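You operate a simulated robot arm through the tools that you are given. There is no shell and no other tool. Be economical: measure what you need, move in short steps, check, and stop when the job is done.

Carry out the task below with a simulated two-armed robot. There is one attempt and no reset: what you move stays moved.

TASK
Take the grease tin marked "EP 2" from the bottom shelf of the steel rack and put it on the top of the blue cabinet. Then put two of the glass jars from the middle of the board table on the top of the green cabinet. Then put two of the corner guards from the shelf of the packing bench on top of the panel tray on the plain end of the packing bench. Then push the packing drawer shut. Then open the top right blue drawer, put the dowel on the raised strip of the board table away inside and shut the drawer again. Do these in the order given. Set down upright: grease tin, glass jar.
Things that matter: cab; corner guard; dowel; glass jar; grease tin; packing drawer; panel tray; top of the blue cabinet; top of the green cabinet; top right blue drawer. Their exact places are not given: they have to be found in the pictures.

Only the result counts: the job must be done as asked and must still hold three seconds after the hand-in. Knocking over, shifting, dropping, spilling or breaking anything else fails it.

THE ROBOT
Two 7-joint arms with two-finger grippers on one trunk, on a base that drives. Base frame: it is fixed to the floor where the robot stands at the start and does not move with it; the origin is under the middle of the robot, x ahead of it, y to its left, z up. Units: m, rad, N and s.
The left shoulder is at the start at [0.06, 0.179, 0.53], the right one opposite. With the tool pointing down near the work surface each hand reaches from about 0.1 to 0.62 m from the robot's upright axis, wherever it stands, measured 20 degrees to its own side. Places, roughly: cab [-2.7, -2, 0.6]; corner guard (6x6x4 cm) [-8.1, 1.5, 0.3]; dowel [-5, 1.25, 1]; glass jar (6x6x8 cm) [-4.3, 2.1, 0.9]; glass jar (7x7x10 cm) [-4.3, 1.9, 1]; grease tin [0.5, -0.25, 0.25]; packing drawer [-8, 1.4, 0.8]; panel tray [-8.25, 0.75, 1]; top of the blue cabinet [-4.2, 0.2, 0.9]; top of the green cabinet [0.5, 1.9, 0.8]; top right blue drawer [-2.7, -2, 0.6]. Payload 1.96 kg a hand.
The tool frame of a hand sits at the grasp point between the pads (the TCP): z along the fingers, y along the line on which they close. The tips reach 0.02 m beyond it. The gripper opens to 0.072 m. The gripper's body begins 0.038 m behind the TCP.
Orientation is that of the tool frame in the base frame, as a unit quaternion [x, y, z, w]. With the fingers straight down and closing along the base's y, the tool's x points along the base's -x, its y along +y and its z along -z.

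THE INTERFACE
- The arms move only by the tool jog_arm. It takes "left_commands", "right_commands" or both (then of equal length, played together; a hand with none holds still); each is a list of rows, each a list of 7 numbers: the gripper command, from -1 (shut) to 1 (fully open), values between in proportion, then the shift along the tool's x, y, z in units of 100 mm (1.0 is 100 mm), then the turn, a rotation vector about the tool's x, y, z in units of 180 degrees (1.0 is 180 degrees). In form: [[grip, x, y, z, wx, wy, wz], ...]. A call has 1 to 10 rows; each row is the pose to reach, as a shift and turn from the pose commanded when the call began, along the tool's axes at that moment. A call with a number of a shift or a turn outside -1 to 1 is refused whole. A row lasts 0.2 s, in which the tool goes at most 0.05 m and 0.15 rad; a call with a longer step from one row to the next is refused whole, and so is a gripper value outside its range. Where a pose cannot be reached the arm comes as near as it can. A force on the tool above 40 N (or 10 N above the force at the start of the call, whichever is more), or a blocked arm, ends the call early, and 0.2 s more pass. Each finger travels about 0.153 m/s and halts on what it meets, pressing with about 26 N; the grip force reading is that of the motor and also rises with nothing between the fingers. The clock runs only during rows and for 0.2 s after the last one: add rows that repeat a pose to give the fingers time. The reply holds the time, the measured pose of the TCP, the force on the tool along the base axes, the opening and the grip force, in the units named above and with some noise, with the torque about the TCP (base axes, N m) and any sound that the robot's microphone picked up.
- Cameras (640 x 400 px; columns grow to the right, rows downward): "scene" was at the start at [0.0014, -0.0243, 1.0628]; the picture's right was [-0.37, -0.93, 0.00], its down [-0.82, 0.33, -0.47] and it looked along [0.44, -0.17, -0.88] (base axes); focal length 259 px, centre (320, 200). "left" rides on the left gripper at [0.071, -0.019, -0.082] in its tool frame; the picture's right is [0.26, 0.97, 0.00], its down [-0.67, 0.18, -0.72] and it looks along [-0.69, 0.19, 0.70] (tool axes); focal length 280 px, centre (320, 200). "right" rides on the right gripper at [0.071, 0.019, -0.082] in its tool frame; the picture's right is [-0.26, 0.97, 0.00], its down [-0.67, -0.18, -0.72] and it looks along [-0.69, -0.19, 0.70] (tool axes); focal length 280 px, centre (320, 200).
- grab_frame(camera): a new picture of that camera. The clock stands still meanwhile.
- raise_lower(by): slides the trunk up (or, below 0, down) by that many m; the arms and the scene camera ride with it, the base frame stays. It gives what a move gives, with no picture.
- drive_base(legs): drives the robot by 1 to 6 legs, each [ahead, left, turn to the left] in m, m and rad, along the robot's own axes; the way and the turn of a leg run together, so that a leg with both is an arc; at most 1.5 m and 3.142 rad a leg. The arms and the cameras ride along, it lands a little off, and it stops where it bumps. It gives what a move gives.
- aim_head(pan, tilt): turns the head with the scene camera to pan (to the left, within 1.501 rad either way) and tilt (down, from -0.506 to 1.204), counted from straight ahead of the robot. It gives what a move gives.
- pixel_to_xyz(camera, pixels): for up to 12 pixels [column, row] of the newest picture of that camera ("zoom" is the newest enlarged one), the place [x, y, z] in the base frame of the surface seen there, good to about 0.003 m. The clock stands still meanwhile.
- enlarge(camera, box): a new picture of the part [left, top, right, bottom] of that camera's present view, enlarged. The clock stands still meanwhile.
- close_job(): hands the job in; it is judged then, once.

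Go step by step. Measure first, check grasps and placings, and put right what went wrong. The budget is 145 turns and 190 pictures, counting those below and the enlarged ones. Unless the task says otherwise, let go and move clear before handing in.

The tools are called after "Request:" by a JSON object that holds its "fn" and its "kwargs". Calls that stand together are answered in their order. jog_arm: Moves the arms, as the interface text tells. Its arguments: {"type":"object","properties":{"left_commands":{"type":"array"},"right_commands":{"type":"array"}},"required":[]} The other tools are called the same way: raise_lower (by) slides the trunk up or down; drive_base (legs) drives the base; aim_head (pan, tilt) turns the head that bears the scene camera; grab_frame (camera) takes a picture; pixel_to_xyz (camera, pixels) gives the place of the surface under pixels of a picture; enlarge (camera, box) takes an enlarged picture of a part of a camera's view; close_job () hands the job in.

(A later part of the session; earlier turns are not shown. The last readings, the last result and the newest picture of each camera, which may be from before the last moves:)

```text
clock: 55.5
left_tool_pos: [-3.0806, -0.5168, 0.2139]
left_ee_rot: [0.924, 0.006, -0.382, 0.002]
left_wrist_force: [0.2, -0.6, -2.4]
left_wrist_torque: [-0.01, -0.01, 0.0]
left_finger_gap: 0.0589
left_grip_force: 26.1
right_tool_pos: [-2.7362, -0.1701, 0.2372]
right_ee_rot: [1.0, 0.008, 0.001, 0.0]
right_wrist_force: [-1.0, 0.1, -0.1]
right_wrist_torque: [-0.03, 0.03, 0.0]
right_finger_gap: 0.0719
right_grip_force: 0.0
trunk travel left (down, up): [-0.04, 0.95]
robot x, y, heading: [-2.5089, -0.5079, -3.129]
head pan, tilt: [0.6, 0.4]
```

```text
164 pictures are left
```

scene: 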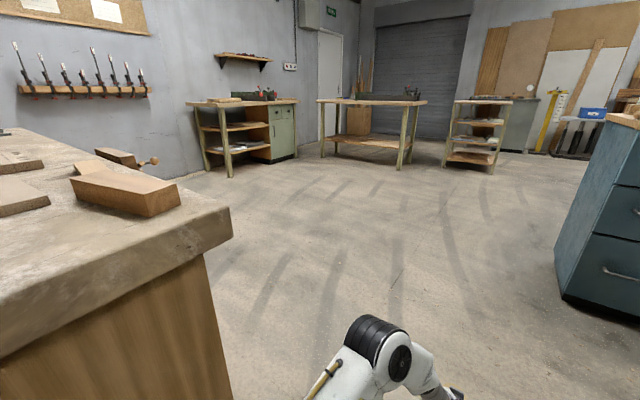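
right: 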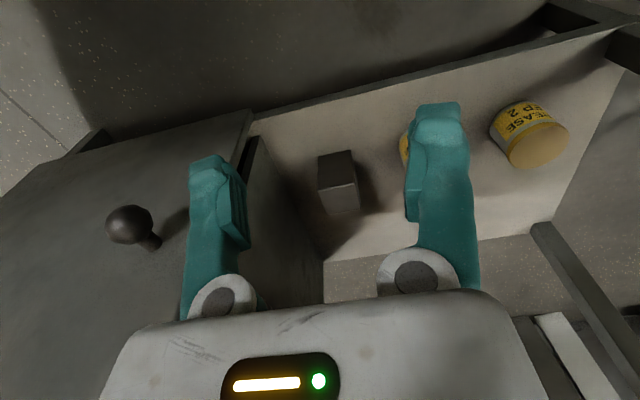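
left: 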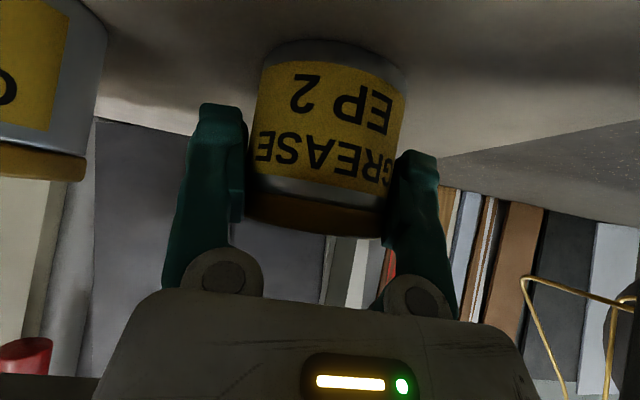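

Ahead is open floor; the blue cabinet front stands at x≈-4.01. I drive ahead 0.75, raise the trunk above its top, and look at the top.

Request:
{"fn": "drive_base", "kwargs": {"legs": [[0.75, 0, -0.013]]}}

Request:
{"fn": "raise_lower", "kwargs": {"by": 0.4}}

Request:
{"fn": "raise_lower", "kwargs": {"by": 0.37}}

Request:
{"fn": "aim_head", "kwargs": {"pan": -0.5, "tilt": 0.7}}

Request:
{"fn": "grab_frame", "kwargs": {"camera": "scene"}}

Request:
{"fn": "aim_head", "kwargs": {"pan": -1.4, "tilt": 0.6}}

Request:
{"fn": "grab_frame", "kwargs": {"camera": "scene"}}

```text
clock: 59.5
left_tool_pos: [-3.8233, -0.5268, 0.2135]
left_ee_rot: [0.924, 0.005, -0.382, 0.002]
left_wrist_force: [-0.9, 0.1, -1.9]
left_wrist_torque: [0.02, -0.02, 0.02]
left_finger_gap: 0.0587
left_grip_force: 26.2
right_tool_pos: [-3.4767, -0.1798, 0.2368]
right_ee_rot: [1.0, 0.006, 0.0, 0.0]
right_wrist_force: [0.8, 0.2, -0.6]
right_wrist_torque: [0.01, -0.01, 0.0]
right_finger_gap: 0.0721
right_grip_force: 0.1
trunk travel left (down, up): [-0.04, 0.95]
robot x, y, heading: [-3.2473, -0.5154, -3.128]
head pan, tilt: [0.6, 0.4]
```

```text
clock: 63.3
left_tool_pos: [-3.824, -0.5255, 0.6151]
left_ee_rot: [0.924, 0.005, -0.382, 0.002]
left_wrist_force: [-0.9, -0.8, -1.7]
left_wrist_torque: [0.01, 0.01, 0.03]
left_finger_gap: 0.0588
left_grip_force: 25.9
right_tool_pos: [-3.4775, -0.1792, 0.6379]
right_ee_rot: [1.0, 0.006, 0.0, -0.001]
right_wrist_force: [0.1, -0.1, 0.1]
right_wrist_torque: [-0.03, -0.01, -0.01]
right_finger_gap: 0.0723
right_grip_force: 0.1
trunk travel left (down, up): [-0.44, 0.55]
robot x, y, heading: [-3.2536, -0.517, -3.131]
head pan, tilt: [0.6, 0.4]
```

```text
clock: 66.9
left_tool_pos: [-3.8243, -0.5252, 0.9834]
left_ee_rot: [0.924, 0.006, -0.382, 0.003]
left_wrist_force: [0.7, 0.4, -2.4]
left_wrist_torque: [0.02, -0.02, 0.03]
left_finger_gap: 0.0586
left_grip_force: 26.1
right_tool_pos: [-3.477, -0.1784, 1.008]
right_ee_rot: [1.0, 0.006, 0.001, 0.001]
right_wrist_force: [-1.0, -0.6, -1.0]
right_wrist_torque: [0.01, -0.03, 0.0]
right_finger_gap: 0.0721
right_grip_force: 0.1
trunk travel left (down, up): [-0.81, 0.18]
robot x, y, heading: [-3.2557, -0.5156, -3.126]
head pan, tilt: [0.6, 0.4]
```

```text
clock: 68.2
left_tool_pos: [-3.8234, -0.5248, 0.9839]
left_ee_rot: [0.924, 0.006, -0.381, 0.002]
left_wrist_force: [-0.2, 0.5, -2.6]
left_wrist_torque: [0.0, -0.01, -0.05]
left_finger_gap: 0.0589
left_grip_force: 26.1
right_tool_pos: [-3.4775, -0.1793, 1.0078]
right_ee_rot: [1.0, 0.007, 0.0, 0.0]
right_wrist_force: [0.8, 1.2, 0.0]
right_wrist_torque: [0.01, 0.02, 0.0]
right_finger_gap: 0.0721
right_grip_force: 0.1
trunk travel left (down, up): [-0.81, 0.18]
robot x, y, heading: [-3.2512, -0.5166, -3.133]
head pan, tilt: [-0.499, 0.7]
```

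```text
163 pictures are left
```

scene: 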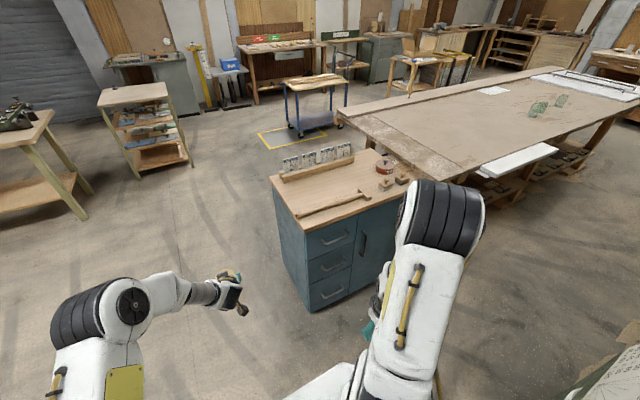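

```text
clock: 69.5
left_tool_pos: [-3.822, -0.5259, 0.9828]
left_ee_rot: [0.924, 0.006, -0.382, 0.002]
left_wrist_force: [-0.4, 0.1, -1.6]
left_wrist_torque: [0.03, -0.03, 0.0]
left_finger_gap: 0.0587
left_grip_force: 26.1
right_tool_pos: [-3.477, -0.1791, 1.0076]
right_ee_rot: [1.0, 0.006, 0.0, 0.0]
right_wrist_force: [0.0, -0.7, 0.4]
right_wrist_torque: [0.03, 0.03, 0.01]
right_finger_gap: 0.0721
right_grip_force: 0.1
trunk travel left (down, up): [-0.81, 0.18]
robot x, y, heading: [-3.2566, -0.5207, -3.13]
head pan, tilt: [-1.4, 0.6]
```

```text
162 pictures are left
```

scene: 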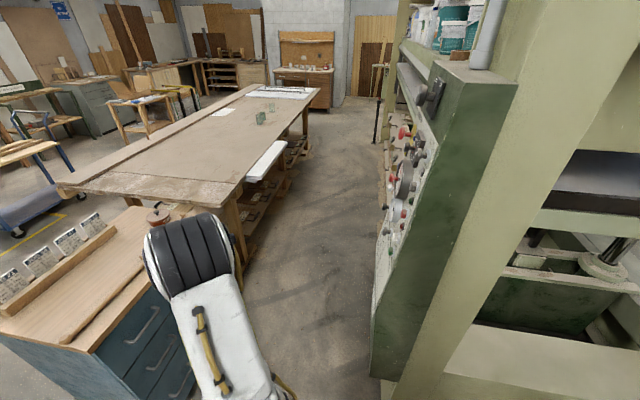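

The blue cabinet top carries a card rack, a stick, a small round tin and blocks; the middle of it is free. I enlarge and measure it.

Request:
{"fn": "aim_head", "kwargs": {"pan": -0.5, "tilt": 0.7}}

Request:
{"fn": "enlarge", "kwargs": {"camera": "scene", "box": [250, 120, 450, 245]}}

Request:
{"fn": "pixel_to_xyz", "kwargs": {"camera": "zoom", "pixels": [[165, 325], [75, 190], [330, 230], [250, 245], [400, 120], [300, 180], [400, 180], [435, 140], [430, 210], [490, 190], [340, 110], [470, 265]]}}

Request:
{"fn": "grab_frame", "kwargs": {"camera": "right"}}

```text
clock: 70.7
left_tool_pos: [-3.824, -0.525, 0.9842]
left_ee_rot: [0.924, 0.006, -0.382, 0.003]
left_wrist_force: [-0.2, -0.1, -1.2]
left_wrist_torque: [0.0, -0.05, -0.01]
left_finger_gap: 0.0587
left_grip_force: 26.0
right_tool_pos: [-3.4766, -0.1792, 1.0072]
right_ee_rot: [1.0, 0.007, 0.001, -0.001]
right_wrist_force: [0.4, -0.1, 0.1]
right_wrist_torque: [-0.03, 0.04, 0.04]
right_finger_gap: 0.072
right_grip_force: 0.1
trunk travel left (down, up): [-0.81, 0.18]
robot x, y, heading: [-3.2558, -0.5155, -3.129]
head pan, tilt: [-0.499, 0.7]
```

```text
3.20 times, centred on (350, 182) of scene
```

zoom: 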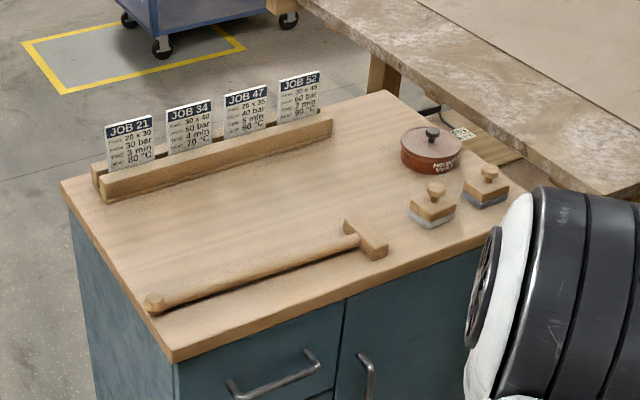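

```text
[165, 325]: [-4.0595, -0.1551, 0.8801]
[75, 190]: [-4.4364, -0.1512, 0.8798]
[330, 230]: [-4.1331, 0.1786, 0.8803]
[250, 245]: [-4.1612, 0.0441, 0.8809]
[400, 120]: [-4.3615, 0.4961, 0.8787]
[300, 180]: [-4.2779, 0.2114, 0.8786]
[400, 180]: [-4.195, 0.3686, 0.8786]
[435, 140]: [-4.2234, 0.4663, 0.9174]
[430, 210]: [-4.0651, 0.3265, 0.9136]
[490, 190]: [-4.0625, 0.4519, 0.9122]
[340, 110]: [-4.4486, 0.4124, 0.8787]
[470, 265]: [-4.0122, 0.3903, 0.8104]
```

```text
160 pictures are left
```

right: 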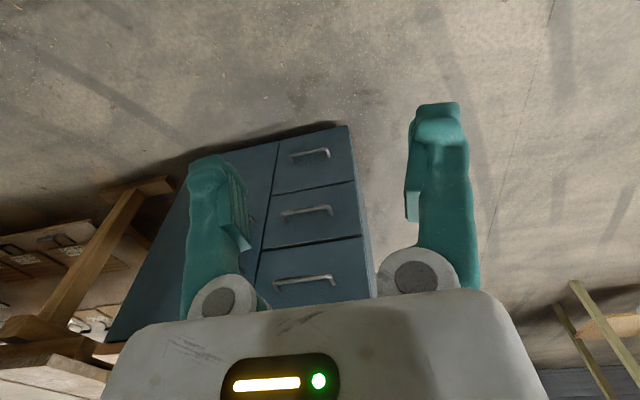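

Between the job-card rack (x≈-4.4) and the mallet (x≈-4.1) there's a clear strip; I'll approach it from the cabinet's -y side so nothing passes over the mallet. I measure the strip and drive round, facing +y.

Request:
{"fn": "pixel_to_xyz", "kwargs": {"camera": "zoom", "pixels": [[105, 203], [220, 168], [225, 270], [160, 295], [160, 250], [180, 220], [110, 240], [300, 245], [130, 310]]}}

Request:
{"fn": "drive_base", "kwargs": {"legs": [[0, 0.32, 0], [1.0, 0, 0], [0, 0, -1.58]]}}

Request:
{"fn": "aim_head", "kwargs": {"pan": 0.0, "tilt": 0.8}}

Request:
{"fn": "grab_frame", "kwargs": {"camera": "scene"}}

Request:
{"fn": "grab_frame", "kwargs": {"camera": "left"}}

```text
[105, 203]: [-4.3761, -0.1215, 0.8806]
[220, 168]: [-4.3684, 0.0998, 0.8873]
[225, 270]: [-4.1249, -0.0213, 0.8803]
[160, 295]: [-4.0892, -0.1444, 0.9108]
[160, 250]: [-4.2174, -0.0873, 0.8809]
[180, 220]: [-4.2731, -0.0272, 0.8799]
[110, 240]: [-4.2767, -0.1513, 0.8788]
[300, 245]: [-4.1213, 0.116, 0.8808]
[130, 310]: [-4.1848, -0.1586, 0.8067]
```

```text
clock: 81.4
left_tool_pos: [-4.2628, -0.2811, 0.9834]
left_ee_rot: [0.659, -0.648, -0.272, -0.268]
left_wrist_force: [0.3, -0.4, -2.1]
left_wrist_torque: [-0.05, -0.03, 0.02]
left_finger_gap: 0.0581
left_grip_force: 26.3
right_tool_pos: [-3.9152, -0.6245, 1.0067]
right_ee_rot: [0.713, -0.701, 0.001, 0.0]
right_wrist_force: [0.2, -0.3, -1.0]
right_wrist_torque: [0.02, 0.02, 0.02]
right_finger_gap: 0.0718
right_grip_force: 0.0
trunk travel left (down, up): [-0.81, 0.18]
robot x, y, heading: [-4.2509, -0.8508, 1.586]
head pan, tilt: [-0.499, 0.7]
```

```text
clock: 82.3
left_tool_pos: [-4.2624, -0.2805, 0.9831]
left_ee_rot: [0.66, -0.647, -0.273, -0.268]
left_wrist_force: [-0.1, 0.9, -2.0]
left_wrist_torque: [-0.06, 0.0, -0.01]
left_finger_gap: 0.0578
left_grip_force: 26.1
right_tool_pos: [-3.9144, -0.6255, 1.0073]
right_ee_rot: [0.714, -0.7, 0.001, 0.002]
right_wrist_force: [0.7, -0.2, -0.8]
right_wrist_torque: [0.01, 0.02, 0.0]
right_finger_gap: 0.0719
right_grip_force: 0.0
trunk travel left (down, up): [-0.81, 0.18]
robot x, y, heading: [-4.2464, -0.8496, 1.589]
head pan, tilt: [0.0, 0.799]
```

```text
159 pictures are left
```

scene: 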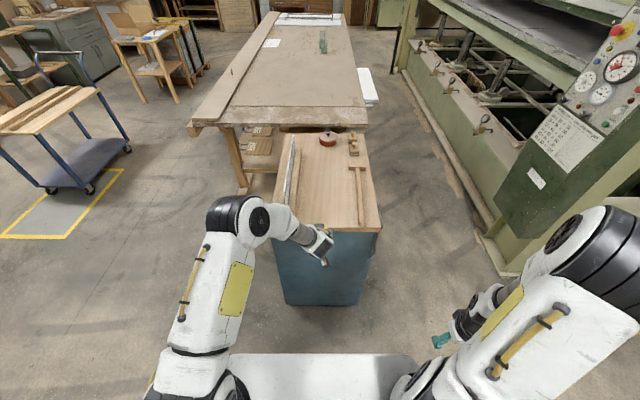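

```text
158 pictures are left
```

left: 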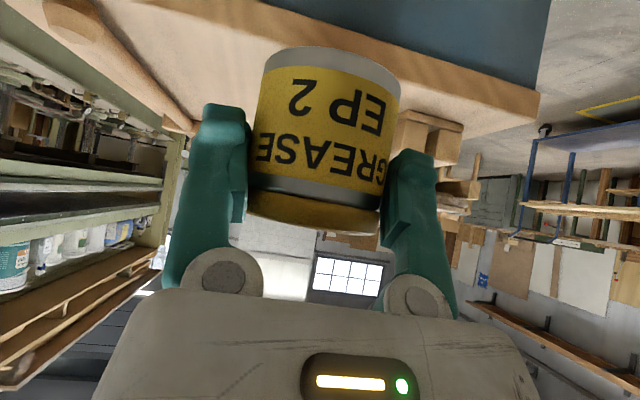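

The tin hangs upright, and the strip between rack and mallet is centred at x≈-4.25. I drive in 0.25 m, lower to 1 cm above, and check.

Request:
{"fn": "drive_base", "kwargs": {"legs": [[0.25, 0, -0.016]]}}

Request:
{"fn": "raise_lower", "kwargs": {"by": -0.048}}

Request:
{"fn": "grab_frame", "kwargs": {"camera": "left"}}

Request:
{"fn": "aim_head", "kwargs": {"pan": 0.0, "tilt": 0.9}}

Request:
{"fn": "enlarge", "kwargs": {"camera": "scene", "box": [220, 80, 420, 205]}}

```text
clock: 84.1
left_tool_pos: [-4.2534, -0.031, 0.9837]
left_ee_rot: [0.654, -0.653, -0.271, -0.271]
left_wrist_force: [-0.3, -1.4, -2.0]
left_wrist_torque: [-0.05, -0.02, -0.05]
left_finger_gap: 0.0576
left_grip_force: 26.2
right_tool_pos: [-3.9123, -0.3816, 1.0066]
right_ee_rot: [0.707, -0.707, 0.0, 0.0]
right_wrist_force: [-0.5, 0.3, -0.5]
right_wrist_torque: [-0.03, 0.0, -0.02]
right_finger_gap: 0.0718
right_grip_force: 0.0
trunk travel left (down, up): [-0.81, 0.18]
robot x, y, heading: [-4.2532, -0.5974, 1.571]
head pan, tilt: [0.0, 0.799]
```

```text
clock: 85.0
left_tool_pos: [-4.2534, -0.0316, 0.9367]
left_ee_rot: [-0.653, 0.653, 0.271, 0.271]
left_wrist_force: [0.5, -0.1, -1.5]
left_wrist_torque: [-0.03, 0.0, 0.01]
left_finger_gap: 0.0576
left_grip_force: 26.1
right_tool_pos: [-3.9124, -0.3817, 0.9594]
right_ee_rot: [0.707, -0.707, 0.001, -0.001]
right_wrist_force: [-0.4, -0.1, 0.0]
right_wrist_torque: [0.0, 0.03, -0.02]
right_finger_gap: 0.0717
right_grip_force: 0.1
trunk travel left (down, up): [-0.762, 0.228]
robot x, y, heading: [-4.2519, -0.6026, 1.572]
head pan, tilt: [0.0, 0.799]
```

```text
157 pictures are left
```

left: 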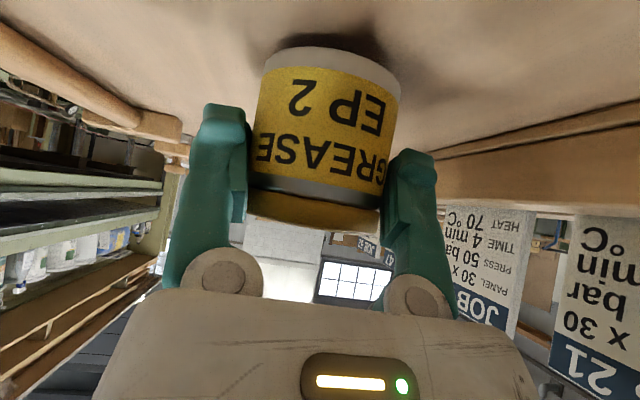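

```text
clock: 85.7
left_tool_pos: [-4.2543, -0.031, 0.9351]
left_ee_rot: [0.654, -0.654, -0.269, -0.27]
left_wrist_force: [-0.3, -0.6, -1.2]
left_wrist_torque: [-0.01, 0.0, -0.01]
left_finger_gap: 0.0576
left_grip_force: 25.5
right_tool_pos: [-3.9123, -0.3824, 0.9596]
right_ee_rot: [-0.707, 0.707, 0.001, -0.002]
right_wrist_force: [-0.5, -0.3, 0.2]
right_wrist_torque: [0.02, 0.0, 0.01]
right_finger_gap: 0.0718
right_grip_force: 0.0
trunk travel left (down, up): [-0.762, 0.228]
robot x, y, heading: [-4.2511, -0.6, 1.571]
head pan, tilt: [0.0, 0.901]
```

```text
3.20 times, centred on (320, 142) of scene
```

zoom: 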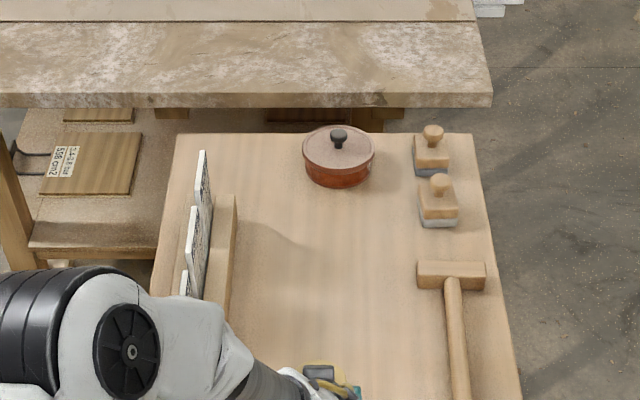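

The strip is clear both sides of the tin; about 12 mm to go. I lower slowly and read the force.

Request:
{"fn": "jog_arm", "kwargs": {"left_commands": [[-1, 0.035, 0, 0.035, 0, 0, 0], [-1, 0.06, 0, 0.06, 0, 0, 0], [-1, 0.075, 0, 0.075, 0, 0, 0], [-1, 0.085, 0, 0.085, 0, 0, 0], [-1, 0.09, 0, 0.09, 0, 0, 0]]}}

Request:
{"fn": "enlarge", "kwargs": {"camera": "left", "box": [200, 20, 460, 180]}}

```text
clock: 86.9
left_tool_pos: [-4.254, -0.0307, 0.9253]
left_ee_rot: [0.653, -0.653, -0.272, -0.272]
left_wrist_force: [-0.5, -0.5, 11.9]
left_wrist_torque: [0.53, -0.03, 0.03]
left_finger_gap: 0.0574
left_grip_force: 26.1
right_tool_pos: [-3.913, -0.3831, 0.9602]
right_ee_rot: [0.708, -0.707, 0.0, -0.001]
right_wrist_force: [0.0, 0.0, -0.1]
right_wrist_torque: [-0.01, 0.0, -0.04]
right_finger_gap: 0.072
right_grip_force: 0.2
trunk travel left (down, up): [-0.762, 0.228]
robot x, y, heading: [-4.2536, -0.6008, 1.572]
head pan, tilt: [0.0, 0.901]
```

```text
2.46 times, centred on (330, 100) of left
```

zoom: 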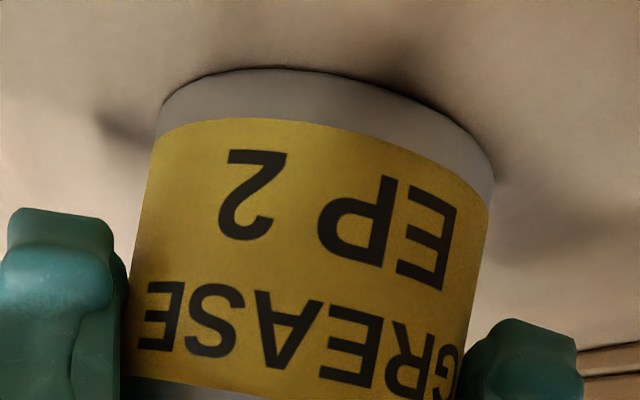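

Contact at z 0.925 (12 N). I ease 1 mm, open, and draw straight back along the fingers.

Request:
{"fn": "jog_arm", "kwargs": {"left_commands": [[-1, -0.01, 0, -0.01, 0, 0, 0], [0, -0.01, 0, -0.01, 0, 0, 0], [1, -0.01, 0, -0.01, 0, 0, 0], [1, -0.01, 0, -0.01, 0, 0, 0], [1, -0.01, 0, -0.15, 0, 0, 0], [1, -0.01, 0, -0.4, 0, 0, 0], [1, -0.01, 0, -0.7, 0, 0, 0], [1, -0.01, 0, -1.0, 0, 0, 0]]}}

Request:
{"fn": "grab_frame", "kwargs": {"camera": "left"}}

```text
clock: 88.7
left_tool_pos: [-4.2565, -0.1016, 0.9946]
left_ee_rot: [-0.653, 0.654, 0.27, 0.271]
left_wrist_force: [-0.9, -0.2, 0.4]
left_wrist_torque: [-0.01, 0.01, 0.0]
left_finger_gap: 0.0719
left_grip_force: 0.1
right_tool_pos: [-3.9133, -0.3817, 0.9588]
right_ee_rot: [-0.707, 0.707, 0.0, -0.001]
right_wrist_force: [-0.2, -0.3, 0.6]
right_wrist_torque: [0.04, -0.01, 0.0]
right_finger_gap: 0.0716
right_grip_force: 0.1
trunk travel left (down, up): [-0.762, 0.228]
robot x, y, heading: [-4.2557, -0.6026, 1.57]
head pan, tilt: [0.0, 0.901]
```

```text
154 pictures are left
```

left: 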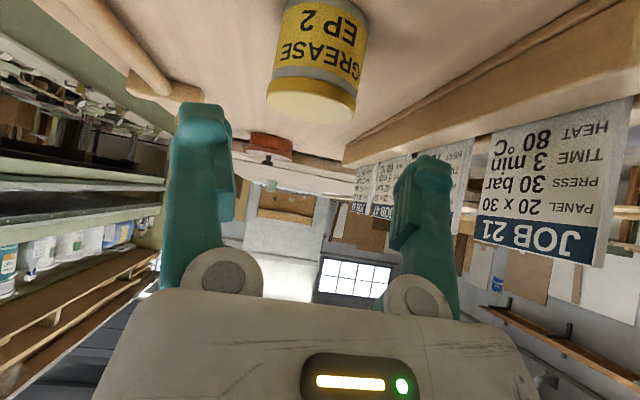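

The tin stands upright at (-4.254,-0.03). Next I look at the board table and its glass jars (in view behind the cabinet) and measure the space around the table.

Request:
{"fn": "drive_base", "kwargs": {"legs": [[-0.3, 0, 0]]}}

Request:
{"fn": "aim_head", "kwargs": {"pan": 0.0, "tilt": 0.45}}

Request:
{"fn": "grab_frame", "kwargs": {"camera": "scene"}}

Request:
{"fn": "pixel_to_xyz", "kwargs": {"camera": "scene", "pixels": [[322, 135], [326, 130], [200, 200], [370, 200], [280, 110], [345, 110], [310, 170], [230, 150], [380, 180], [430, 230], [150, 250], [350, 150]]}}

Request:
{"fn": "enlarge", "kwargs": {"camera": "scene", "box": [220, 80, 440, 220]}}

```text
clock: 90.7
left_tool_pos: [-4.2555, -0.4001, 0.9952]
left_ee_rot: [0.654, -0.653, -0.27, -0.27]
left_wrist_force: [-0.6, -0.1, -0.1]
left_wrist_torque: [0.0, 0.03, 0.02]
left_finger_gap: 0.0719
left_grip_force: 0.1
right_tool_pos: [-3.9124, -0.6807, 0.9599]
right_ee_rot: [0.708, -0.706, -0.001, 0.001]
right_wrist_force: [-0.1, 0.2, 0.1]
right_wrist_torque: [0.0, 0.01, 0.0]
right_finger_gap: 0.072
right_grip_force: 0.0
trunk travel left (down, up): [-0.762, 0.228]
robot x, y, heading: [-4.256, -0.8973, 1.576]
head pan, tilt: [0.0, 0.901]
```

```text
clock: 91.6
left_tool_pos: [-4.2561, -0.4, 0.9938]
left_ee_rot: [0.654, -0.653, -0.27, -0.27]
left_wrist_force: [0.0, 0.0, 0.3]
left_wrist_torque: [0.01, -0.01, 0.0]
left_finger_gap: 0.0719
left_grip_force: 0.1
right_tool_pos: [-3.9121, -0.6793, 0.9606]
right_ee_rot: [0.707, -0.707, 0.0, 0.001]
right_wrist_force: [0.2, 0.0, 0.0]
right_wrist_torque: [-0.01, -0.04, 0.01]
right_finger_gap: 0.0717
right_grip_force: 0.1
trunk travel left (down, up): [-0.762, 0.228]
robot x, y, heading: [-4.2528, -0.9013, 1.573]
head pan, tilt: [0.0, 0.45]
```

```text
153 pictures are left
```

scene: 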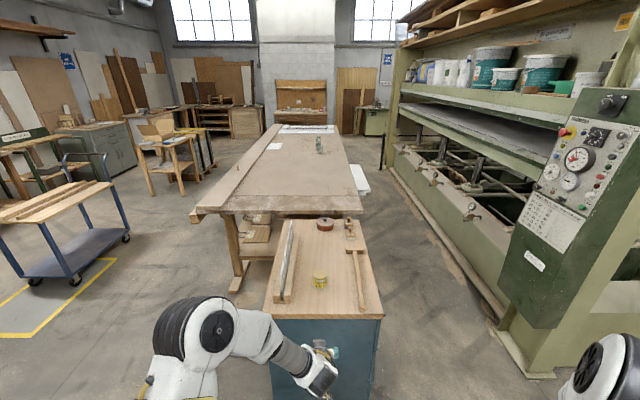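

```text
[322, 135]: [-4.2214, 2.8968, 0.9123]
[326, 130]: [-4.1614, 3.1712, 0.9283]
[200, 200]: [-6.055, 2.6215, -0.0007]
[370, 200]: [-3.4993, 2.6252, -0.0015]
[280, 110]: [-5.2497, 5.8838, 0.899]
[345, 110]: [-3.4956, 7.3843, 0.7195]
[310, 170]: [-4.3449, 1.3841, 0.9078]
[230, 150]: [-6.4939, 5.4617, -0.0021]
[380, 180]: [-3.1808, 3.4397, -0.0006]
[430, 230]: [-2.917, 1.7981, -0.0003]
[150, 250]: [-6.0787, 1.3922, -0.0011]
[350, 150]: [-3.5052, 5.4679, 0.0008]
```

```text
2.86 times, centred on (330, 150) of scene
```

zoom: 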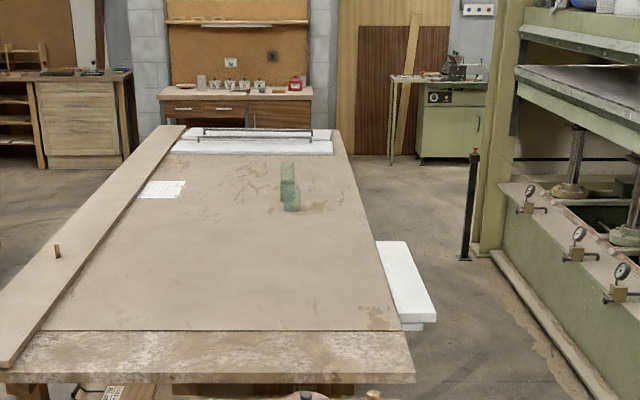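

Jars stand at about x≈-4.25, y≈2, nearer to the table's right (press-side) edge, where a white board sticks out at (360,180). I drive to that aisle's mouth and look closer.

Request:
{"fn": "drive_base", "kwargs": {"legs": [[0, -0.93, 0], [1.1, 0, 0]]}}

Request:
{"fn": "aim_head", "kwargs": {"pan": 0.4, "tilt": 0.5}}

Request:
{"fn": "grab_frame", "kwargs": {"camera": "scene"}}

Request:
{"fn": "enlarge", "kwargs": {"camera": "scene", "box": [180, 60, 400, 200]}}

```text
clock: 99.9
left_tool_pos: [-3.3181, 0.3485, 0.9939]
left_ee_rot: [-0.65, 0.657, 0.269, 0.272]
left_wrist_force: [-0.6, 0.5, 0.3]
left_wrist_torque: [0.01, -0.03, 0.03]
left_finger_gap: 0.072
left_grip_force: 0.0
right_tool_pos: [-2.9817, 0.0532, 0.958]
right_ee_rot: [-0.698, 0.716, -0.002, -0.011]
right_wrist_force: [-0.7, -0.1, -0.7]
right_wrist_torque: [-0.02, -0.03, -0.01]
right_finger_gap: 0.0718
right_grip_force: 0.1
trunk travel left (down, up): [-0.762, 0.228]
robot x, y, heading: [-3.3197, -0.1484, 1.558]
head pan, tilt: [0.0, 0.45]
stopped in leg 2: the force on the tool passed its limit at 165 N (the readings are from after the stop); the commanded pose is now the measured one
```

```text
clock: 100.8
left_tool_pos: [-3.3193, 0.3499, 0.9943]
left_ee_rot: [-0.649, 0.657, 0.27, 0.271]
left_wrist_force: [-0.2, 0.5, -0.1]
left_wrist_torque: [0.01, 0.02, 0.02]
left_finger_gap: 0.0718
left_grip_force: 0.1
right_tool_pos: [-2.9813, 0.0543, 0.9585]
right_ee_rot: [-0.698, 0.716, -0.004, -0.012]
right_wrist_force: [0.1, -3.7, -1.5]
right_wrist_torque: [0.22, -0.02, 0.03]
right_finger_gap: 0.0719
right_grip_force: 0.0
trunk travel left (down, up): [-0.762, 0.228]
robot x, y, heading: [-3.3216, -0.1505, 1.56]
head pan, tilt: [0.4, 0.499]
```

```text
151 pictures are left
```

scene: 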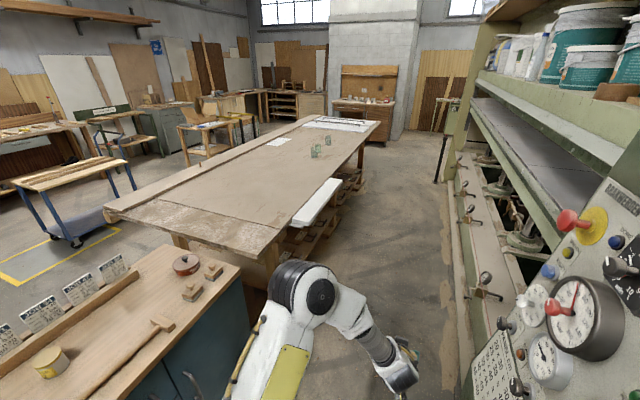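

```text
2.86 times, centred on (290, 130) of scene
```

zoom: 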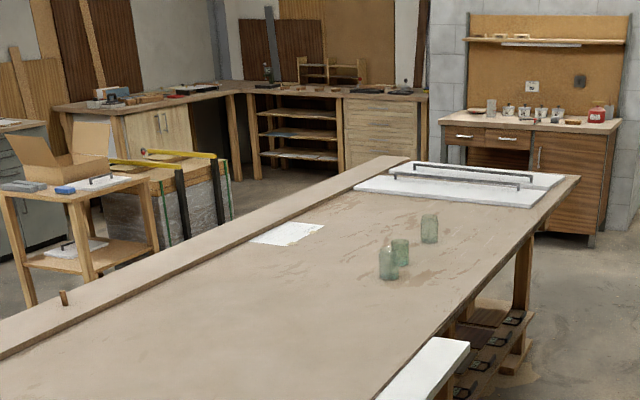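

The right hand bumped the press's control panel (165 N); the panel is fixed machinery and looks unmoved. I measure the jars and edges from here, then back off.

Request:
{"fn": "pixel_to_xyz", "kwargs": {"camera": "zoom", "pixels": [[388, 265], [401, 252], [429, 230], [388, 279], [400, 290], [540, 230], [430, 365], [460, 350], [63, 298], [480, 280], [150, 270], [500, 345]]}}

Request:
{"fn": "drive_base", "kwargs": {"legs": [[-0.12, 0, 0], [0, 0.17, 0.012]]}}

Request:
{"fn": "enlarge", "kwargs": {"camera": "scene", "box": [440, 150, 640, 400]}}

```text
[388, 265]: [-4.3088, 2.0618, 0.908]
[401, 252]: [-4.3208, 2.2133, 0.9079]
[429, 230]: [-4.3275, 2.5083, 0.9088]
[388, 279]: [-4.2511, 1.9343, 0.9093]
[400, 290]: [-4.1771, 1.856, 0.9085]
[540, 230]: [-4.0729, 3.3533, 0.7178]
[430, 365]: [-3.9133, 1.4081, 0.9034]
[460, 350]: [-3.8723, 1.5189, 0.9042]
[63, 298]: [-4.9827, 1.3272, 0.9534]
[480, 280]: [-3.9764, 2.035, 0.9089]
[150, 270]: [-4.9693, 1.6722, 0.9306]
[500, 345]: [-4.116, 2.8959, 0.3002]
```

```text
clock: 103.1
left_tool_pos: [-3.4981, 0.2287, 0.9942]
left_ee_rot: [-0.653, 0.654, 0.271, 0.271]
left_wrist_force: [-0.1, -0.4, 0.3]
left_wrist_torque: [-0.01, 0.02, 0.0]
left_finger_gap: 0.0719
left_grip_force: 0.1
right_tool_pos: [-3.1577, -0.0637, 0.9592]
right_ee_rot: [-0.701, 0.713, -0.004, -0.013]
right_wrist_force: [0.4, -0.9, 0.2]
right_wrist_torque: [0.02, -0.01, -0.01]
right_finger_gap: 0.072
right_grip_force: 0.1
trunk travel left (down, up): [-0.762, 0.228]
robot x, y, heading: [-3.5011, -0.2718, 1.566]
head pan, tilt: [0.4, 0.499]
```

```text
1.60 times, centred on (540, 275) of scene
```

zoom: 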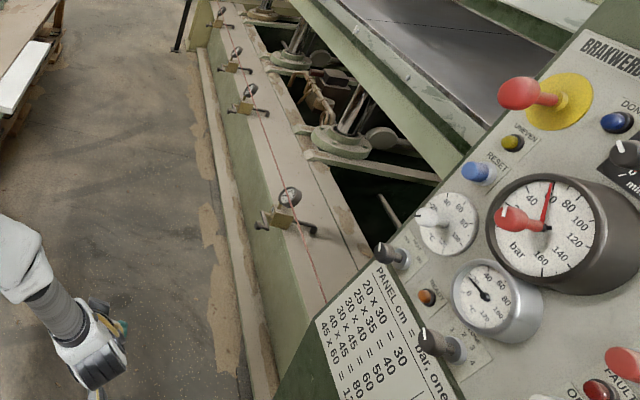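

The press looks untouched. Jars sit near x≈-4.27..-4.33, y≈1.95..2.5 on a table top at z 0.908. I raise the trunk, turn to face -x and sidestep up the aisle to y≈1.2, then check.

Request:
{"fn": "raise_lower", "kwargs": {"by": 0.15}}

Request:
{"fn": "drive_base", "kwargs": {"legs": [[-0.2, 0.0, 0], [0, 0, 1.575], [0, -1.3, 0]]}}

Request:
{"fn": "aim_head", "kwargs": {"pan": -0.5, "tilt": 0.75}}

Request:
{"fn": "grab_frame", "kwargs": {"camera": "scene"}}

Request:
{"fn": "enlarge", "kwargs": {"camera": "scene", "box": [260, 20, 480, 160]}}

```text
clock: 104.9
left_tool_pos: [-3.4986, 0.2296, 1.144]
left_ee_rot: [-0.652, 0.654, 0.271, 0.271]
left_wrist_force: [-0.1, -0.1, -1.0]
left_wrist_torque: [0.04, 0.01, -0.01]
left_finger_gap: 0.0721
left_grip_force: 0.0
right_tool_pos: [-3.1594, -0.0633, 1.1087]
right_ee_rot: [-0.701, 0.713, -0.004, -0.014]
right_wrist_force: [-0.2, -0.4, 0.1]
right_wrist_torque: [0.02, 0.05, -0.02]
right_finger_gap: 0.072
right_grip_force: 0.0
trunk travel left (down, up): [-0.912, 0.078]
robot x, y, heading: [-3.4989, -0.2716, 1.568]
head pan, tilt: [0.4, 0.499]
```

```text
clock: 116.4
left_tool_pos: [-3.9979, 0.8207, 1.1438]
left_ee_rot: [0.924, -0.005, -0.383, -0.002]
left_wrist_force: [0.7, -0.2, -0.3]
left_wrist_torque: [0.0, -0.02, 0.01]
left_finger_gap: 0.0721
left_grip_force: 0.1
right_tool_pos: [-3.7017, 1.1592, 1.1094]
right_ee_rot: [1.0, -0.013, 0.012, 0.006]
right_wrist_force: [0.1, 0.3, -0.5]
right_wrist_torque: [0.01, 0.01, -0.01]
right_finger_gap: 0.0721
right_grip_force: 0.1
trunk travel left (down, up): [-0.912, 0.078]
robot x, y, heading: [-3.4953, 0.8174, 3.129]
head pan, tilt: [0.4, 0.499]
```

```text
clock: 117.6
left_tool_pos: [-3.9976, 0.8203, 1.1449]
left_ee_rot: [0.924, -0.005, -0.382, -0.001]
left_wrist_force: [-0.3, 0.3, 0.1]
left_wrist_torque: [0.03, 0.01, 0.01]
left_finger_gap: 0.0718
left_grip_force: 0.0
right_tool_pos: [-3.701, 1.1582, 1.1087]
right_ee_rot: [1.0, -0.014, 0.013, 0.006]
right_wrist_force: [0.1, 0.5, 0.1]
right_wrist_torque: [-0.02, 0.0, -0.02]
right_finger_gap: 0.072
right_grip_force: 0.0
trunk travel left (down, up): [-0.912, 0.078]
robot x, y, heading: [-3.498, 0.8152, 3.125]
head pan, tilt: [-0.499, 0.75]
```

```text
148 pictures are left
```

scene: 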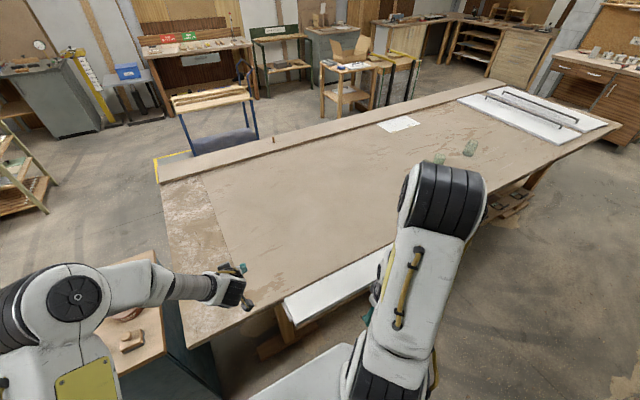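

```text
2.86 times, centred on (370, 90) of scene
```

zoom: 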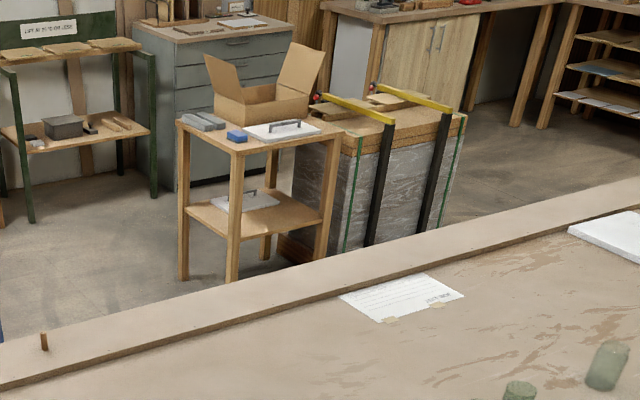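

I continue sideways to y≈1.95 and view the jars from directly ahead.

Request:
{"fn": "drive_base", "kwargs": {"legs": [[0, -1.15, 0.014]]}}

Request:
{"fn": "aim_head", "kwargs": {"pan": -0.1, "tilt": 0.9}}

Request:
{"fn": "grab_frame", "kwargs": {"camera": "scene"}}

Request:
{"fn": "grab_frame", "kwargs": {"camera": "left"}}

Request:
{"fn": "grab_frame", "kwargs": {"camera": "right"}}

```text
clock: 123.4
left_tool_pos: [-3.9782, 1.9589, 1.1442]
left_ee_rot: [0.924, -0.009, -0.383, -0.003]
left_wrist_force: [0.0, 0.2, -0.5]
left_wrist_torque: [0.0, 0.0, -0.01]
left_finger_gap: 0.0721
left_grip_force: 0.1
right_tool_pos: [-3.6788, 2.2931, 1.109]
right_ee_rot: [1.0, -0.018, 0.012, 0.006]
right_wrist_force: [-0.6, -0.9, 0.8]
right_wrist_torque: [0.03, 0.01, -0.01]
right_finger_gap: 0.0721
right_grip_force: 0.1
trunk travel left (down, up): [-0.912, 0.078]
robot x, y, heading: [-3.4791, 1.9487, 3.118]
head pan, tilt: [-0.499, 0.75]
```

```text
clock: 124.2
left_tool_pos: [-3.9778, 1.9589, 1.1442]
left_ee_rot: [0.924, -0.009, -0.383, -0.003]
left_wrist_force: [-0.8, -0.5, 0.5]
left_wrist_torque: [-0.01, -0.01, 0.03]
left_finger_gap: 0.0721
left_grip_force: 0.0
right_tool_pos: [-3.679, 2.2931, 1.1086]
right_ee_rot: [1.0, -0.018, 0.012, 0.006]
right_wrist_force: [-0.9, -1.0, -0.5]
right_wrist_torque: [-0.02, 0.02, 0.0]
right_finger_gap: 0.0721
right_grip_force: 0.0
trunk travel left (down, up): [-0.912, 0.078]
robot x, y, heading: [-3.4773, 1.9489, 3.117]
head pan, tilt: [-0.099, 0.901]
```

```text
146 pictures are left
```

scene: 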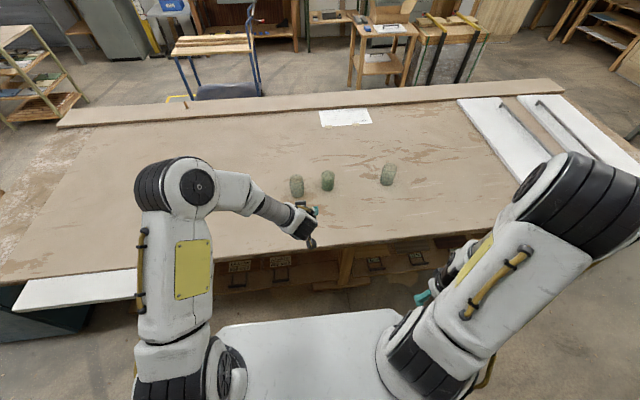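

```text
145 pictures are left
```

left: 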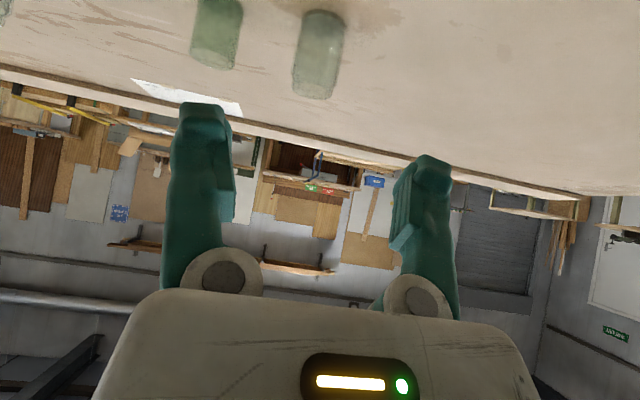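

```text
144 pictures are left
```

right: 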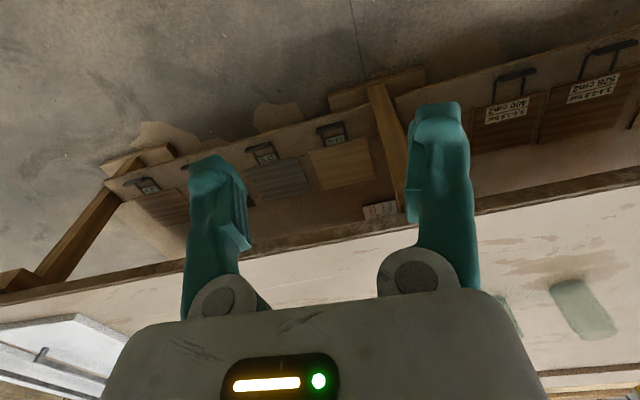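

Three jars stand at px (296,185), (328,180), (388,173). I enlarge and measure table points right at their bases.

Request:
{"fn": "enlarge", "kwargs": {"camera": "scene", "box": [270, 140, 420, 235]}}

Request:
{"fn": "enlarge", "kwargs": {"camera": "left", "box": [170, 0, 370, 125]}}

Request:
{"fn": "pixel_to_xyz", "kwargs": {"camera": "scene", "pixels": [[297, 199], [290, 190], [304, 190], [328, 192], [334, 186], [386, 186], [380, 178], [394, 182], [400, 240], [250, 268], [320, 240], [140, 285]]}}

```text
4.21 times, centred on (345, 188) of scene
```

zoom: 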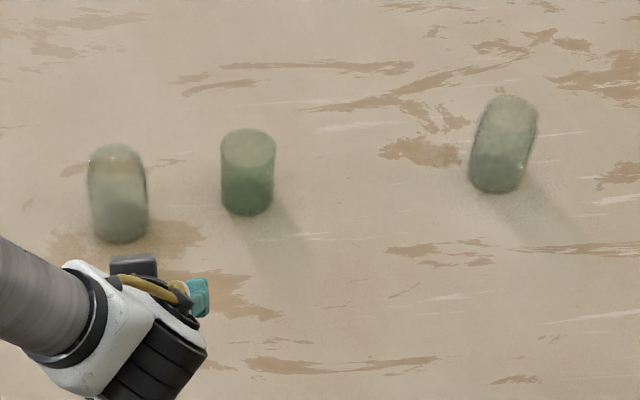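

```text
3.20 times, centred on (270, 62) of left
```

zoom: 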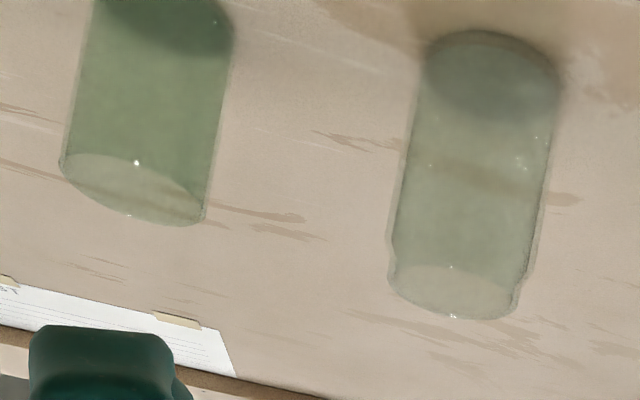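

```text
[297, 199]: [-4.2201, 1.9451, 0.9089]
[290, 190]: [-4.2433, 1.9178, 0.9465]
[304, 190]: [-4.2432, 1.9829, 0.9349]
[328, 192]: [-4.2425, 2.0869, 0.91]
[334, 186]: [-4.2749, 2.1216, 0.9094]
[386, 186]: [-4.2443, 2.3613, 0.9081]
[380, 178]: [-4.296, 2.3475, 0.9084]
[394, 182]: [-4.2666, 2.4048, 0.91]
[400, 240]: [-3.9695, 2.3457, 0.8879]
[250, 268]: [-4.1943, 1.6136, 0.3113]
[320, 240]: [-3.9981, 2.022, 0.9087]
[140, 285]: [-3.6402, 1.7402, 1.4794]
```

Estimated centres: A (-4.257,1.95), B (-4.275,2.09), C (-4.277,2.37). I'll take B with the left hand and C with the right; I line up sideways, close in 0.1 m, and tilt the right hand like the left.

Request:
{"fn": "drive_base", "kwargs": {"legs": [[0, -0.13, 0.024], [0.1, 0, 0]]}}

Request:
{"fn": "jog_arm", "kwargs": {"left_commands": [[1, -0.08, 0, 0.08, 0, 0, 0], [1, -0.16, 0, 0.16, 0, 0, 0], [1, -0.24, 0, 0.24, 0, 0, 0], [1, -0.32, 0, 0.32, 0, 0, 0], [1, -0.4, 0, 0.4, 0, 0, 0], [1, -0.5, 0, 0.5, 0, 0, 0]], "right_commands": [[1, -0.3, 0.1, 0, 0, -0.045, 0], [1, -0.5, 0.2, 0, 0, -0.09, 0], [1, -0.7, 0.3, 0, 0, -0.135, 0], [1, -0.9, 0.4, 0, 0, -0.18, 0], [1, -1, 0.5, 0, 0.004, -0.225, 0], [1, -1, 0.5, 0, 0.004, -0.258, 0]]}}

Request:
{"fn": "grab_frame", "kwargs": {"camera": "left"}}

Request:
{"fn": "grab_frame", "kwargs": {"camera": "right"}}

```text
clock: 126.3
left_tool_pos: [-4.0747, 2.0739, 1.1451]
left_ee_rot: [0.924, 0.002, -0.383, 0.002]
left_wrist_force: [0.2, -0.1, -0.6]
left_wrist_torque: [0.01, -0.06, -0.03]
left_finger_gap: 0.0722
left_grip_force: 0.0
right_tool_pos: [-3.7852, 2.4174, 1.1082]
right_ee_rot: [1.0, -0.003, 0.012, 0.006]
right_wrist_force: [0.7, 0.1, -0.3]
right_wrist_torque: [0.01, 0.0, 0.0]
right_finger_gap: 0.0722
right_grip_force: 0.0
trunk travel left (down, up): [-0.912, 0.078]
robot x, y, heading: [-3.5759, 2.0792, -3.134]
head pan, tilt: [-0.099, 0.901]
```

```text
clock: 127.7
left_tool_pos: [-4.1462, 2.0739, 1.1441]
left_ee_rot: [0.924, 0.003, -0.382, 0.002]
left_wrist_force: [0.2, 0.1, -0.6]
left_wrist_torque: [0.01, 0.02, 0.0]
left_finger_gap: 0.0719
left_grip_force: 0.0
right_tool_pos: [-3.9053, 2.3862, 1.0849]
right_ee_rot: [0.923, -0.006, -0.384, -0.001]
right_wrist_force: [0.3, 0.1, 0.2]
right_wrist_torque: [-0.02, 0.04, -0.01]
right_finger_gap: 0.0719
right_grip_force: 0.0
right hand out of reach, approached as far as the arm can: row 1, 2, 3, 4, 5, 6
trunk travel left (down, up): [-0.912, 0.078]
robot x, y, heading: [-3.5803, 2.0825, -3.139]
head pan, tilt: [-0.099, 0.901]
```

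```text
141 pictures are left
```

left: 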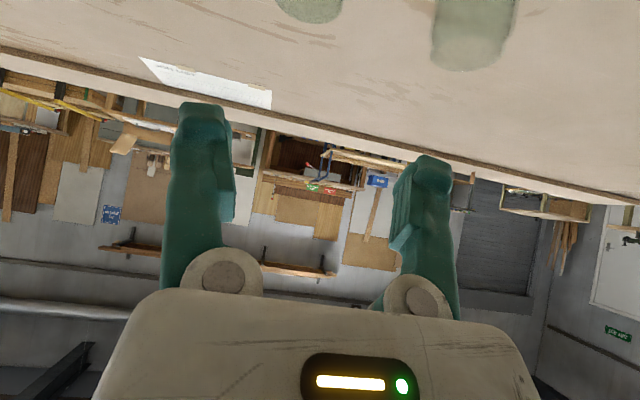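

```text
140 pictures are left
```

right: 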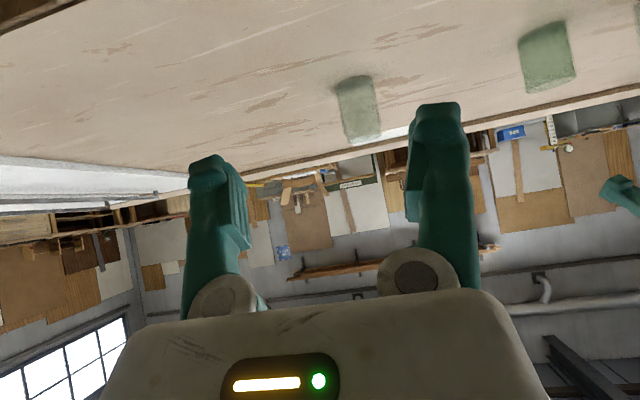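

C is centred ahead of the right hand (px 360,105) and B ahead of the left (310,0). I lower the trunk 0.115 m and bring both hands forward toward pre-grasp points.

Request:
{"fn": "raise_lower", "kwargs": {"by": -0.07}}

Request:
{"fn": "jog_arm", "kwargs": {"left_commands": [[1, -0.08, 0, 0.08, 0, 0, 0], [1, -0.16, 0, 0.16, 0, 0, 0], [1, -0.24, 0, 0.24, 0, 0, 0], [1, -0.32, 0, 0.32, 0, 0, 0], [1, -0.4, 0, 0.4, 0, 0, 0], [1, -0.4, 0, 0.4, 0, 0, 0]], "right_commands": [[1, -0.2, 0, 0.2, 0, 0, 0], [1, -0.4, 0, 0.4, 0, 0, 0], [1, -0.6, 0, 0.6, 0, 0, 0], [1, -0.8, 0, 0.8, 0, 0, 0], [1, -1, 0, 1, 0, 0, 0], [1, -1, 0, 1, 0, 0, 0]]}}

Request:
{"fn": "jog_arm", "kwargs": {"right_commands": [[1, -0.25, 0, 0.08, 0, 0, 0], [1, -0.5, 0, 0.16, 0, 0, 0], [1, -0.75, 0, 0.25, 0, 0, 0], [1, -1, 0, 0.33, 0, 0, 0], [1, -1, 0, 0.33, 0, 0, 0]]}}

Request:
{"fn": "grab_frame", "kwargs": {"camera": "left"}}

Request:
{"fn": "grab_frame", "kwargs": {"camera": "right"}}

Request:
{"fn": "enlarge", "kwargs": {"camera": "scene", "box": [220, 90, 480, 260]}}

```text
clock: 128.7
left_tool_pos: [-4.1477, 2.0733, 1.0749]
left_ee_rot: [0.924, 0.003, -0.383, 0.002]
left_wrist_force: [-0.5, 0.1, 0.2]
left_wrist_torque: [0.0, -0.03, -0.06]
left_finger_gap: 0.0721
left_grip_force: 0.1
right_tool_pos: [-3.904, 2.3869, 1.0153]
right_ee_rot: [0.924, -0.006, -0.383, -0.002]
right_wrist_force: [0.7, 0.4, 0.3]
right_wrist_torque: [-0.01, -0.01, 0.0]
right_finger_gap: 0.0721
right_grip_force: 0.2
trunk travel left (down, up): [-0.842, 0.148]
robot x, y, heading: [-3.5809, 2.0791, -3.138]
head pan, tilt: [-0.099, 0.901]
```

```text
clock: 130.1
left_tool_pos: [-4.2039, 2.0738, 1.0745]
left_ee_rot: [0.924, 0.003, -0.383, 0.002]
left_wrist_force: [0.0, 0.9, -0.2]
left_wrist_torque: [0.0, -0.01, 0.04]
left_finger_gap: 0.072
left_grip_force: 0.0
right_tool_pos: [-4.0458, 2.3883, 1.0156]
right_ee_rot: [0.924, -0.007, -0.383, -0.002]
right_wrist_force: [1.0, 0.7, -0.1]
right_wrist_torque: [0.02, 0.01, 0.0]
right_finger_gap: 0.072
right_grip_force: 0.0
trunk travel left (down, up): [-0.842, 0.148]
robot x, y, heading: [-3.575, 2.0797, -3.136]
head pan, tilt: [-0.099, 0.901]
```

```text
clock: 131.3
left_tool_pos: [-4.2027, 2.0736, 1.072]
left_ee_rot: [0.924, 0.003, -0.383, 0.001]
left_wrist_force: [0.0, -0.1, -1.2]
left_wrist_torque: [0.01, -0.01, 0.02]
left_finger_gap: 0.0719
left_grip_force: 0.0
right_tool_pos: [-4.1416, 2.3878, 1.0626]
right_ee_rot: [0.923, -0.006, -0.384, -0.002]
right_wrist_force: [0.6, -0.1, 0.2]
right_wrist_torque: [0.03, 0.0, -0.01]
right_finger_gap: 0.072
right_grip_force: 0.0
trunk travel left (down, up): [-0.842, 0.148]
robot x, y, heading: [-3.5776, 2.082, -3.135]
head pan, tilt: [-0.099, 0.901]
```

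```text
139 pictures are left
```

left: 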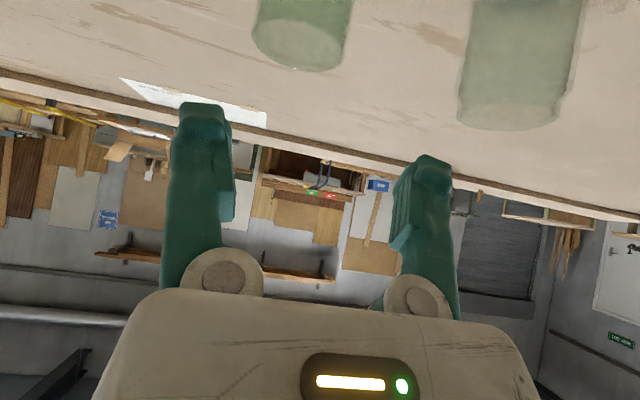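

```text
138 pictures are left
```

right: 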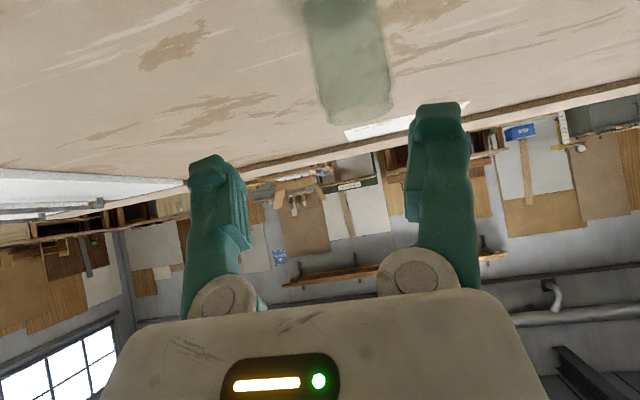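

```text
2.35 times, centred on (350, 175) of scene
```

zoom: 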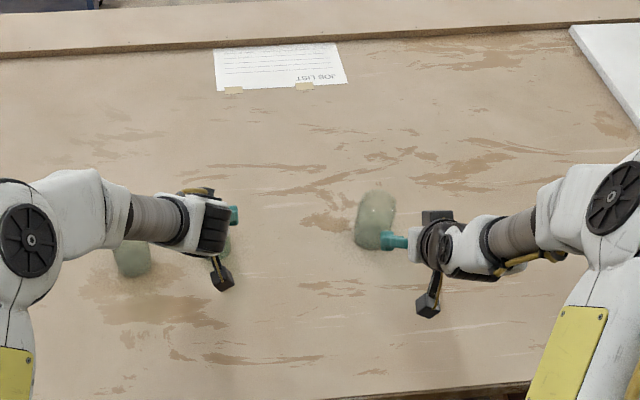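

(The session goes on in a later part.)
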